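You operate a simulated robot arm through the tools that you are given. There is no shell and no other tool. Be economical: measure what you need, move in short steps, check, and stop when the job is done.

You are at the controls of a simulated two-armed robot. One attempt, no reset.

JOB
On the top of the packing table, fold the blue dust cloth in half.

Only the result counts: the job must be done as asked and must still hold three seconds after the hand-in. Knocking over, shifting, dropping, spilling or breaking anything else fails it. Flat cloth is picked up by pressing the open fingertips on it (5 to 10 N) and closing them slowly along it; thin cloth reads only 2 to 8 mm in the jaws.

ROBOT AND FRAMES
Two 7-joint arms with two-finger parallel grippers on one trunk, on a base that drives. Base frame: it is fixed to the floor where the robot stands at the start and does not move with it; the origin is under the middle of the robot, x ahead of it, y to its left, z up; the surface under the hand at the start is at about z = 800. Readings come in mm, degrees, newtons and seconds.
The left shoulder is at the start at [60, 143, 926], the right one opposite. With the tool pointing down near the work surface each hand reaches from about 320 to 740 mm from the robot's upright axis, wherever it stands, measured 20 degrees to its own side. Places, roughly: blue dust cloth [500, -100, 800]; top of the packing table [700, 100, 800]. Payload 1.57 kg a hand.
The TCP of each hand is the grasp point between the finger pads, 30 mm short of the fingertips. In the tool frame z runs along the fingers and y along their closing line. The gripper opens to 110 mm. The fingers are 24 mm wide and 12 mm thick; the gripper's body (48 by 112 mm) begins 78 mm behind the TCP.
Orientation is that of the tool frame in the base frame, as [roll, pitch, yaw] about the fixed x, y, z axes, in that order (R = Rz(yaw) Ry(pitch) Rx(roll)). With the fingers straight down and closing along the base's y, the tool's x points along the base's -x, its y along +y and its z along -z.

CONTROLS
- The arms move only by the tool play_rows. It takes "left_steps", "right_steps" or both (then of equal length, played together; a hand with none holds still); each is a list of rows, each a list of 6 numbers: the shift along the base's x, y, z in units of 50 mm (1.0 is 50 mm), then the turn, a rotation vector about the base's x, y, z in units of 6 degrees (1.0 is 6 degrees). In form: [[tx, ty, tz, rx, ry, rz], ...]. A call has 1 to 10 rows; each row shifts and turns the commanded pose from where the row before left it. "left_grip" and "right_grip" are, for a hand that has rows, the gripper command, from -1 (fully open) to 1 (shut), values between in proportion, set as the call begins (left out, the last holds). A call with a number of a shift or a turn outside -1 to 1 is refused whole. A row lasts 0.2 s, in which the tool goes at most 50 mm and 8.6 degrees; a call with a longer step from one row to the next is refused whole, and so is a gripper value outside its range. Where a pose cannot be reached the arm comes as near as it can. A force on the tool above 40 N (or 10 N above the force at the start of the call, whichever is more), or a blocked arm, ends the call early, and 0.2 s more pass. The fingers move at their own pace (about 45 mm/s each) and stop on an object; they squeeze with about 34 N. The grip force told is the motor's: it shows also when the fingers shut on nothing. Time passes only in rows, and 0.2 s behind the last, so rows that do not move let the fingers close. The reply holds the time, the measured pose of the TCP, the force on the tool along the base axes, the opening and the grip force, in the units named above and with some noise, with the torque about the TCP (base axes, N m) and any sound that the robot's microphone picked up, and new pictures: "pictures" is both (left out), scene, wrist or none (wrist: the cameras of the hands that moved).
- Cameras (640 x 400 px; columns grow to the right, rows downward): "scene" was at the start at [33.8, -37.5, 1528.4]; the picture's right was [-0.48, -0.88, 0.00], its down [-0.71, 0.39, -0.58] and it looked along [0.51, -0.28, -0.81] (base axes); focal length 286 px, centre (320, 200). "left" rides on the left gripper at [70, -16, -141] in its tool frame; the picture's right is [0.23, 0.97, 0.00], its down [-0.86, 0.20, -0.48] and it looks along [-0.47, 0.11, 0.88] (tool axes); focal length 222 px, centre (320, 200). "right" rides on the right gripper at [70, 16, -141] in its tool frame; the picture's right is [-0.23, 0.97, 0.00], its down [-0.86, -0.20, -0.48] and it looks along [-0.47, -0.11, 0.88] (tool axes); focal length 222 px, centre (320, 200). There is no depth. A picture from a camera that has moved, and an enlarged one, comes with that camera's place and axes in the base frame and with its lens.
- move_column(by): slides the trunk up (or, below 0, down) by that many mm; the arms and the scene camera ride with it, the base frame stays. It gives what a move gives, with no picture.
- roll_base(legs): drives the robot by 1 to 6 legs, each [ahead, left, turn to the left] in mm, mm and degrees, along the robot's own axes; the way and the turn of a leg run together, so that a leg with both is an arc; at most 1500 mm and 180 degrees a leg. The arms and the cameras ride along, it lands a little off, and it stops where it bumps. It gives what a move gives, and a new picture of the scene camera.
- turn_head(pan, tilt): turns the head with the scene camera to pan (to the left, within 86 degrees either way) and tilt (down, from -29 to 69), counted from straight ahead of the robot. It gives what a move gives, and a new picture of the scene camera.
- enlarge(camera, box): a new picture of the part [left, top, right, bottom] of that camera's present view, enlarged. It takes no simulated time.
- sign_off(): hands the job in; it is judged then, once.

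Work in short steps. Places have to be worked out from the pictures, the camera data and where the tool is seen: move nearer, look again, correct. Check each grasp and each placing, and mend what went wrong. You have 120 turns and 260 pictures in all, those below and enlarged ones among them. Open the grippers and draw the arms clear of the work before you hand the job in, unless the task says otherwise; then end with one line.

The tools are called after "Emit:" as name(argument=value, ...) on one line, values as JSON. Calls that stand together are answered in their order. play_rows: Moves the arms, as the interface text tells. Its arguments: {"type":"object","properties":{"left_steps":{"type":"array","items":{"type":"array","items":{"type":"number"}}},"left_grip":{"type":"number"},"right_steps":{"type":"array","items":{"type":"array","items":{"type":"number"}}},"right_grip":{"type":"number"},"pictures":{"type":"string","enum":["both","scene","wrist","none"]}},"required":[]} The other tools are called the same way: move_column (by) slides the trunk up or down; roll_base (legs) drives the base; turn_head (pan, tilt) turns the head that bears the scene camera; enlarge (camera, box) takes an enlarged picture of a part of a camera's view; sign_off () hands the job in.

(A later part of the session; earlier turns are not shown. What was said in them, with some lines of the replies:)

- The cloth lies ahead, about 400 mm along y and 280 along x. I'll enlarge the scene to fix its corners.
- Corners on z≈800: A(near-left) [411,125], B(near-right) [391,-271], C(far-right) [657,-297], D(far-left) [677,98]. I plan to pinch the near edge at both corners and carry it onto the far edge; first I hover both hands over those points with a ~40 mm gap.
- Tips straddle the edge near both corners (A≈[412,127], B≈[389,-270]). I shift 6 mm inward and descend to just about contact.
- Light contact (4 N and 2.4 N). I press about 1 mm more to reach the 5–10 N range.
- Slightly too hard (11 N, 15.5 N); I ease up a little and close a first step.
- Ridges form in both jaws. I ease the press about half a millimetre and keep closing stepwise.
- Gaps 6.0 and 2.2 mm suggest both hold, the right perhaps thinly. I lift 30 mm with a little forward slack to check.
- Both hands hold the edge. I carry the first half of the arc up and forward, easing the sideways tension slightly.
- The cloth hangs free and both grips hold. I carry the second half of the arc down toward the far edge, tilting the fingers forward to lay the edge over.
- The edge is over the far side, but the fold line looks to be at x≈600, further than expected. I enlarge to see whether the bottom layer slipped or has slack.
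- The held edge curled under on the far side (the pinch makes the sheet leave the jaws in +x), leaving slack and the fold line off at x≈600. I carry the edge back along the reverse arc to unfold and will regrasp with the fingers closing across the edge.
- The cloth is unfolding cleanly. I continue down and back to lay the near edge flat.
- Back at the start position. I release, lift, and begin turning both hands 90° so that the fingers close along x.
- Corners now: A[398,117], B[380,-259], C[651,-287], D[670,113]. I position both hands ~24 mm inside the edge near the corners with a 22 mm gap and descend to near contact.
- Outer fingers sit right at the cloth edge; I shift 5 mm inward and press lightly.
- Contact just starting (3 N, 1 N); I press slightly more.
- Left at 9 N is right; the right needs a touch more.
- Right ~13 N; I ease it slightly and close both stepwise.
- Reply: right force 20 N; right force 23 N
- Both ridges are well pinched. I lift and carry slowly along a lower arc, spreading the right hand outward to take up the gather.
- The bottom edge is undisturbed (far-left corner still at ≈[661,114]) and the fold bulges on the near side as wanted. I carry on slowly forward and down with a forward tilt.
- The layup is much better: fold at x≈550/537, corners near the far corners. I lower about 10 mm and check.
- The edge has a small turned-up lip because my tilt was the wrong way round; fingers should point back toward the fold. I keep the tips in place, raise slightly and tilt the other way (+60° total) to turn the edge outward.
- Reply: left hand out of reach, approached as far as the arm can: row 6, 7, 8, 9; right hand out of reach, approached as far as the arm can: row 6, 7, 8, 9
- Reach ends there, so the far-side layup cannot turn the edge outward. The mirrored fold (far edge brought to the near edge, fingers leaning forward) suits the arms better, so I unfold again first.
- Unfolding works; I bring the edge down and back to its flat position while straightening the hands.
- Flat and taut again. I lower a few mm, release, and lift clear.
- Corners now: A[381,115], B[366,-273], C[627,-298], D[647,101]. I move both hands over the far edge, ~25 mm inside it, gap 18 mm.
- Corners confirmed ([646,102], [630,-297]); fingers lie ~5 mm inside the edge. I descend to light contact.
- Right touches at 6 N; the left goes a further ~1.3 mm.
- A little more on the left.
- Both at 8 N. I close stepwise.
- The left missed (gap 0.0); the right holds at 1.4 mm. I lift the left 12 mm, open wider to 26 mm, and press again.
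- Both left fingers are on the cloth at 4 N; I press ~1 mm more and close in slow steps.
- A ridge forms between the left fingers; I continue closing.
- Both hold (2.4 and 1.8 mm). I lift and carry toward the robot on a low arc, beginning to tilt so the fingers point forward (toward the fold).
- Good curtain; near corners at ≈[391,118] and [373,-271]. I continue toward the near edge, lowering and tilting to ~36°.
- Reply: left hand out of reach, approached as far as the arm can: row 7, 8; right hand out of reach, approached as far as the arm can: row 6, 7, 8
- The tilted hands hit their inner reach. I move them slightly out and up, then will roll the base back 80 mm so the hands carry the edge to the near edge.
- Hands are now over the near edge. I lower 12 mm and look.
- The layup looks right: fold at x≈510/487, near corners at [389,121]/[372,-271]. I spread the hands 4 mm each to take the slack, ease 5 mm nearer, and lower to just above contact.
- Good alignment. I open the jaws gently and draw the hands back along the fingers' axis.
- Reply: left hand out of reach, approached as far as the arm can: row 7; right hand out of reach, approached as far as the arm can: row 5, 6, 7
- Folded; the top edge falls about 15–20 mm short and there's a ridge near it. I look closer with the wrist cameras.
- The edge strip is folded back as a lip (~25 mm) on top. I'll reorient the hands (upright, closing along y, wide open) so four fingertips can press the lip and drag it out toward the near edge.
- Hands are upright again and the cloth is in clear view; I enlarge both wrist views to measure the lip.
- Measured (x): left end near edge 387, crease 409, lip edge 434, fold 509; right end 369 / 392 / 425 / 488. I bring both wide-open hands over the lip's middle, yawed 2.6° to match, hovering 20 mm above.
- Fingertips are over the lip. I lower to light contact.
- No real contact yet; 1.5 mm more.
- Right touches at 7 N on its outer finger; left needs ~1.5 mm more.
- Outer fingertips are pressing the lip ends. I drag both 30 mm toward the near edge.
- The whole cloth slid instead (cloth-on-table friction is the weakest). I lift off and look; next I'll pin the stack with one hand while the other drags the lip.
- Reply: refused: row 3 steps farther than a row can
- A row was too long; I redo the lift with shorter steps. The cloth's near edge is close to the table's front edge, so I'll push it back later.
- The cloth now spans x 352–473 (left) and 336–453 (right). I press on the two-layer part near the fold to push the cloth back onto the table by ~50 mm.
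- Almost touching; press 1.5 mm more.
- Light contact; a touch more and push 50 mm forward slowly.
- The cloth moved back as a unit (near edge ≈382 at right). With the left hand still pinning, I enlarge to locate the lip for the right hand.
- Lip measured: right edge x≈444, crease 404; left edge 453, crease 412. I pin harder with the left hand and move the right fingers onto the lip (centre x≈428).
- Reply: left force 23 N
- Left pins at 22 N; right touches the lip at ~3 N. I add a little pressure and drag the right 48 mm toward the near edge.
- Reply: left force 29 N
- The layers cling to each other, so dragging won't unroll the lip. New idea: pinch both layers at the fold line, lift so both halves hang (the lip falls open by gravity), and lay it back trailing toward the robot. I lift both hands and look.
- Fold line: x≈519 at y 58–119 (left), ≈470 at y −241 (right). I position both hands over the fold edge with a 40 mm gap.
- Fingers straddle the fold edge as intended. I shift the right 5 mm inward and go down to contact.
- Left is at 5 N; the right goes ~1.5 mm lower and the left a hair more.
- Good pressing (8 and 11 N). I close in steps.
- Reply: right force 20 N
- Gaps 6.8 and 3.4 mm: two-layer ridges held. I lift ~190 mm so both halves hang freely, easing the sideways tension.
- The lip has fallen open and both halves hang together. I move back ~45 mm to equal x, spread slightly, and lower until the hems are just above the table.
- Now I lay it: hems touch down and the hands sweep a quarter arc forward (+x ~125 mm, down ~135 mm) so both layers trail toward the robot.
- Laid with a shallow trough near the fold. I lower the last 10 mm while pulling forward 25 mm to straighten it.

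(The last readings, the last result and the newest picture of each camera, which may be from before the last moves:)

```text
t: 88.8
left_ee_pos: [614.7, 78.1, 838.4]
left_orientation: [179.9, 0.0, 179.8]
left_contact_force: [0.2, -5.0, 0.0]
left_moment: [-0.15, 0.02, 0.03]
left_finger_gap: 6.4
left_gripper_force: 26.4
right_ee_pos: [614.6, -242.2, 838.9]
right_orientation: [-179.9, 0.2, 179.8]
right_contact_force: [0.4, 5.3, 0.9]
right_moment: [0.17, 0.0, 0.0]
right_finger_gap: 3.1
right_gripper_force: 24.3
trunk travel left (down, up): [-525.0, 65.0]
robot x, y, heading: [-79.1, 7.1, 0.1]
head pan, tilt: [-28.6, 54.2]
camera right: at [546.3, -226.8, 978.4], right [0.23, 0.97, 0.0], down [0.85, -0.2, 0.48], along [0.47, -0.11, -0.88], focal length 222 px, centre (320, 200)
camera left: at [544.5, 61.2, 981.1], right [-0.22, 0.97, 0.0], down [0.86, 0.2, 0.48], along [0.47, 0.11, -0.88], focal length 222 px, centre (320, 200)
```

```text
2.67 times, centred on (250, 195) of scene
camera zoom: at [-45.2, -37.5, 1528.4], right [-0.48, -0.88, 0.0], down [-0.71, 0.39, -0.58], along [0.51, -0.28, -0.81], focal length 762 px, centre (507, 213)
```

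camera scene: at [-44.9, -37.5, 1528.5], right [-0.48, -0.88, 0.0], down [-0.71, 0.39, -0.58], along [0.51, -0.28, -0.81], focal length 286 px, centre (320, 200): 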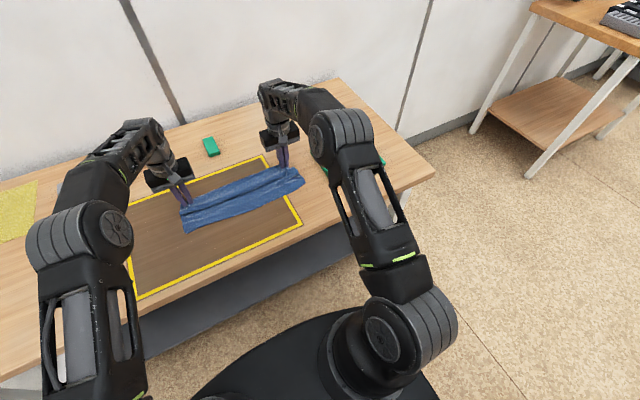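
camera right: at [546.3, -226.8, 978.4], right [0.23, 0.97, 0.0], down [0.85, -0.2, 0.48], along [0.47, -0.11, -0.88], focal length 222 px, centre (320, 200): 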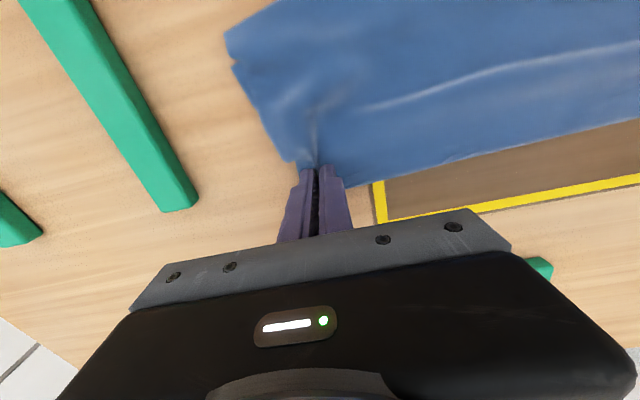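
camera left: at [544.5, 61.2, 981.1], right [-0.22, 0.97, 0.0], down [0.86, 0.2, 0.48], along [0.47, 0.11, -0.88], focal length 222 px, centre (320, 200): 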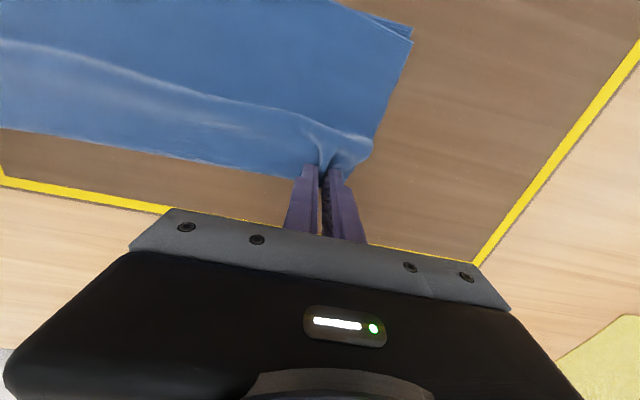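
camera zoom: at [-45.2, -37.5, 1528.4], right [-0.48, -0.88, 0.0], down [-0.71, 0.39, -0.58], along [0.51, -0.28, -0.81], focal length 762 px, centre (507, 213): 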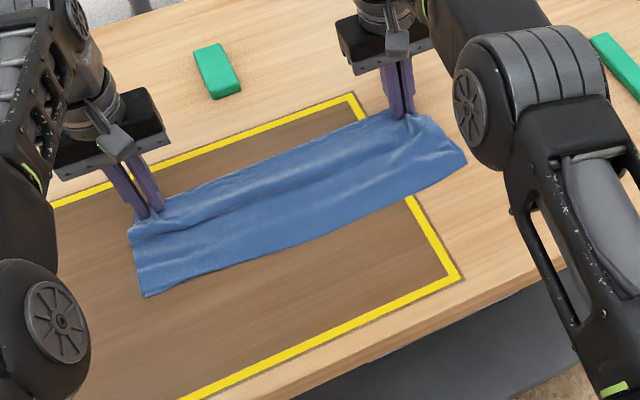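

Nicely laid. I lower 4 mm, open slowly to let the gathers spread, then lift clear.

Emit:
play_rows(left_steps=[[0, 0, -0.07, 0, 0, 0], [0, 0, 0, 0, 0, 0], [0, 0, 0, 0, 0, 0], [0, 0, 0.2, 0, 0, 0], [0, 0, 0.6, 0, 0, 0], [0, 0, 0.8, 0, 0, 0], [0, 0.3, 0.8, 0, 0, 0], [0, 0.3, 0.4, 0, 0, 0], [0, 0, 0, 0, 0, 0]], right_steps=[[0, 0, -0.07, 0, 0, 0], [0, 0, 0, 0, 0, 0], [0, 0, 0, 0, 0, 0], [0, 0, 0.2, 0, 0, 0], [0, 0, 0.6, 0, 0, 0], [0, 0, 0.8, 0, 0, 0], [0, -0.2, 0.8, 0, 0, 0], [0, -0.2, 0.4, 0, 0, 0], [0, 0, 0, 0, 0, 0]], left_grip=0.3, right_grip=0.3, pictures="both")

Emit:
enlarge(camera="scene", box=[130, 120, 370, 270])

Emit:
enlarge(camera="left", box=[0, 0, 400, 250])

Emit:
enlarge(camera="right", box=[240, 0, 640, 250])

```text
t: 90.8
left_ee_pos: [606.2, 92.1, 905.8]
left_orientation: [180.0, 0.2, 179.8]
left_contact_force: [0.2, -0.2, 0.3]
left_moment: [0.02, 0.01, 0.02]
left_finger_gap: 38.4
left_gripper_force: 0.1
left hand out of reach, approached as far as the arm can: row 5, 6, 7, 8
right_ee_pos: [611.8, -241.2, 915.0]
right_orientation: [-179.9, 0.3, 179.8]
right_contact_force: [-0.1, -0.2, -0.5]
right_moment: [-0.02, -0.04, -0.01]
right_finger_gap: 38.6
right_gripper_force: 0.0
right hand out of reach, approached as far as the arm can: row 7, 8
trunk travel left (down, up): [-525.0, 65.0]
robot x, y, heading: [-78.8, -0.5, 0.2]
head pan, tilt: [-28.6, 54.2]
camera scene: at [-45.2, -37.6, 1528.4], right [-0.48, -0.88, 0.0], down [-0.71, 0.39, -0.58], along [0.51, -0.28, -0.81], focal length 286 px, centre (320, 200)
camera right: at [542.7, -226.0, 1053.5], right [0.23, 0.97, 0.0], down [0.85, -0.2, 0.48], along [0.47, -0.11, -0.88], focal length 222 px, centre (320, 200)
camera left: at [536.0, 74.8, 1046.7], right [-0.22, 0.97, 0.0], down [0.85, 0.2, 0.48], along [0.47, 0.11, -0.88], focal length 222 px, centre (320, 200)
```

scene: 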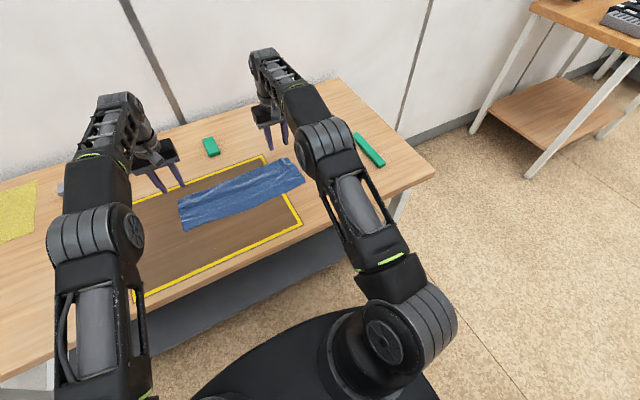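
right: 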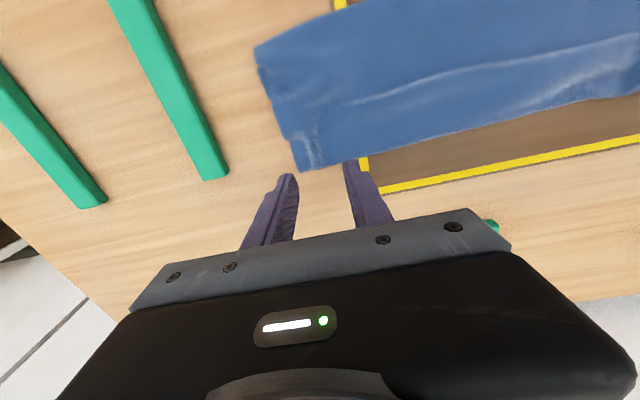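
left: 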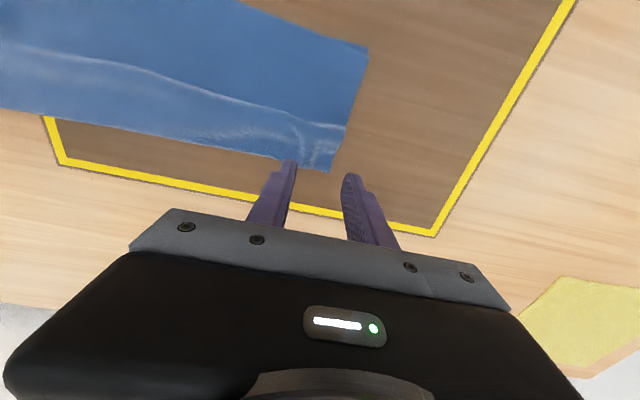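

```text
2.67 times, centred on (250, 195) of scene
camera zoom: at [-45.2, -37.6, 1528.4], right [-0.48, -0.88, 0.0], down [-0.71, 0.39, -0.58], along [0.51, -0.28, -0.81], focal length 762 px, centre (507, 213)
```

zoom: 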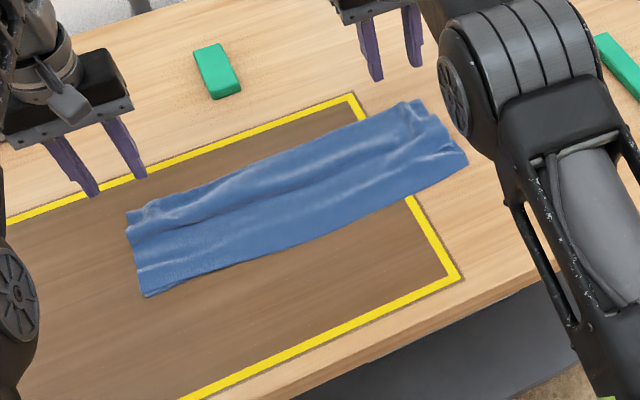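

```text
1.60 times, centred on (200, 125) of left
camera zoom: at [536.0, 74.8, 1046.7], right [-0.22, 0.97, 0.0], down [0.85, 0.2, 0.48], along [0.47, 0.11, -0.88], focal length 355 px, centre (512, 320)
```

zoom: 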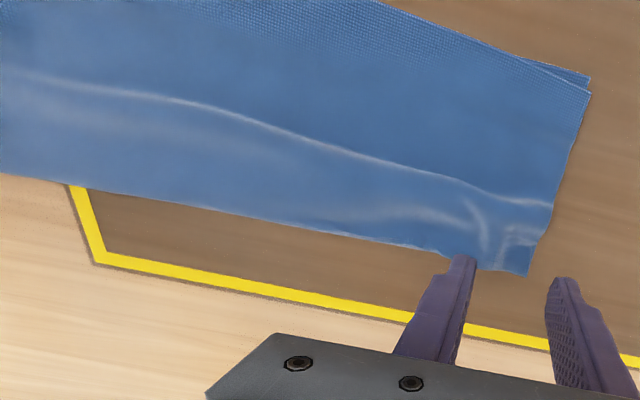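

```text
1.60 times, centred on (440, 125) of right
camera zoom: at [542.7, -226.0, 1053.5], right [0.23, 0.97, 0.0], down [0.85, -0.2, 0.48], along [0.47, -0.11, -0.88], focal length 355 px, centre (128, 320)
```

zoom: 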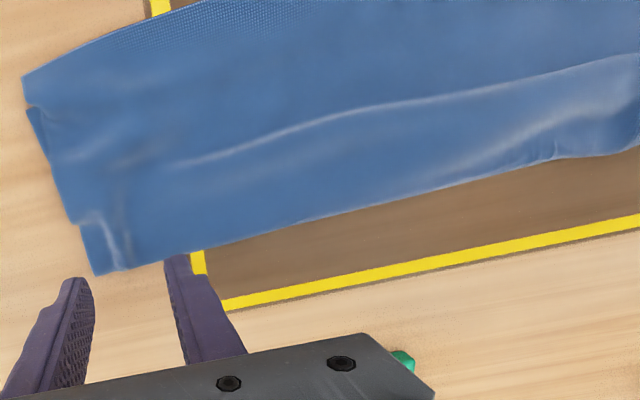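

The hems now match within a few mm and the lip is gone. I open and draw both arms up and away, then check the near side.

Emit:
play_rows(left_steps=[[-0.3, 0.4, 0.4, 0, 0, 0], [-0.4, 0.4, 0.5, 0, 0, 0], [-0.5, 0.4, 0.5, 0, 0, 0], [-0.6, 0.4, 0.4, 0, 0, 0], [-0.6, 0.4, 0, 0, 0, 0], [-0.6, 0.4, 0, 0, 0, 0], [0, 0, 0, 0, 0, 0]], right_steps=[[-0.3, -0.4, 0.4, 0, 0, 0], [-0.4, -0.4, 0.5, 0, 0, 0], [-0.5, -0.4, 0.5, 0, 0, 0], [-0.6, -0.4, 0.4, 0, 0, 0], [-0.6, -0.4, 0, 0, 0, 0], [-0.6, -0.4, 0, 0, 0, 0], [0, 0, 0, 0, 0, 0]], left_grip=-1, right_grip=-1, pictures="both")

Emit:
enlarge(camera="scene", box=[150, 130, 342, 250])

```text
t: 92.5
left_ee_pos: [456.9, 210.5, 995.1]
left_orientation: [179.9, -0.1, 179.8]
left_contact_force: [-0.1, 0.1, -0.2]
left_moment: [0.0, 0.01, -0.02]
left_finger_gap: 109.7
left_gripper_force: 0.0
right_ee_pos: [463.9, -363.0, 1004.4]
right_orientation: [-179.9, 0.0, 179.9]
right_contact_force: [0.6, -0.3, 0.2]
right_moment: [-0.02, 0.04, 0.01]
right_finger_gap: 110.0
right_gripper_force: 0.0
trunk travel left (down, up): [-525.0, 65.0]
robot x, y, heading: [-77.2, -1.4, -0.1]
head pan, tilt: [-28.6, 54.2]
camera scene: at [-44.2, -37.6, 1528.4], right [-0.48, -0.88, 0.0], down [-0.71, 0.39, -0.58], along [0.51, -0.28, -0.81], focal length 286 px, centre (320, 200)
camera right: at [394.0, -347.2, 1144.2], right [0.23, 0.97, 0.0], down [0.85, -0.2, 0.48], along [0.47, -0.11, -0.88], focal length 222 px, centre (320, 200)
camera left: at [386.7, 194.5, 1137.3], right [-0.22, 0.97, 0.0], down [0.86, 0.2, 0.48], along [0.47, 0.11, -0.88], focal length 222 px, centre (320, 200)
```

scene: 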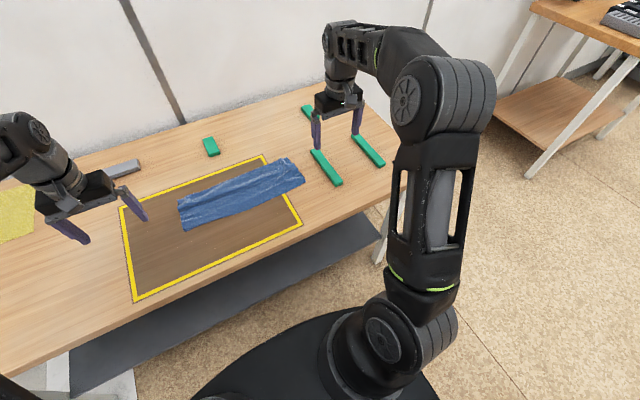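
right: 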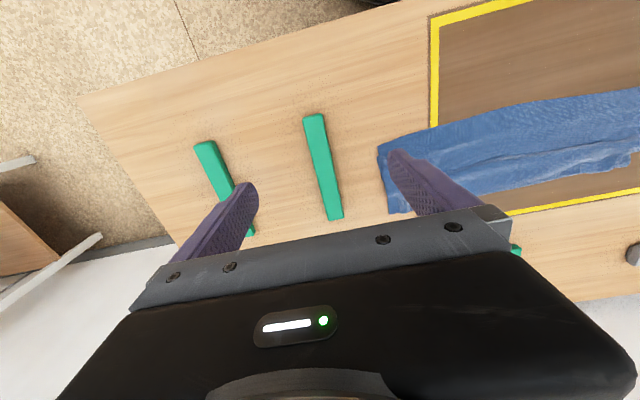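
left: 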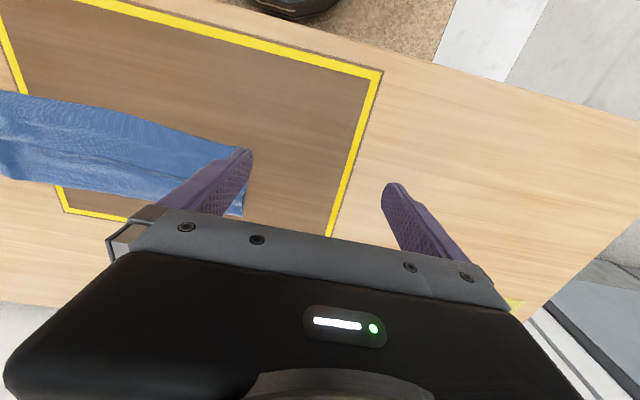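

```text
3.33 times, centred on (246, 190) of scene
camera zoom: at [-44.2, -37.6, 1528.4], right [-0.48, -0.88, 0.0], down [-0.71, 0.39, -0.58], along [0.51, -0.28, -0.81], focal length 953 px, centre (567, 233)
```

zoom: 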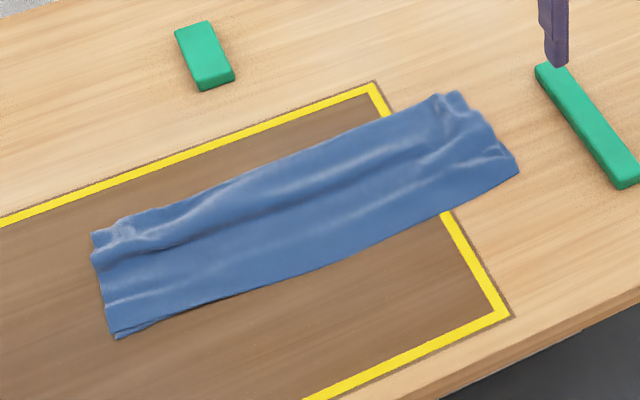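

The cloth lies folded in half: footprint about 125 × 390 mm, hems matched, and nothing else has moved. Both grippers are open and clear, so I hand in.

Emit:
sign_off()

```text
The job is handed in.
```

The blue dust cloth is folded in half on the packing table. The hems match to within a few millimetres, with some shallow wrinkles left near the fold. Both grippers are open and clear of the work, and nothing else on the table looks to have moved.
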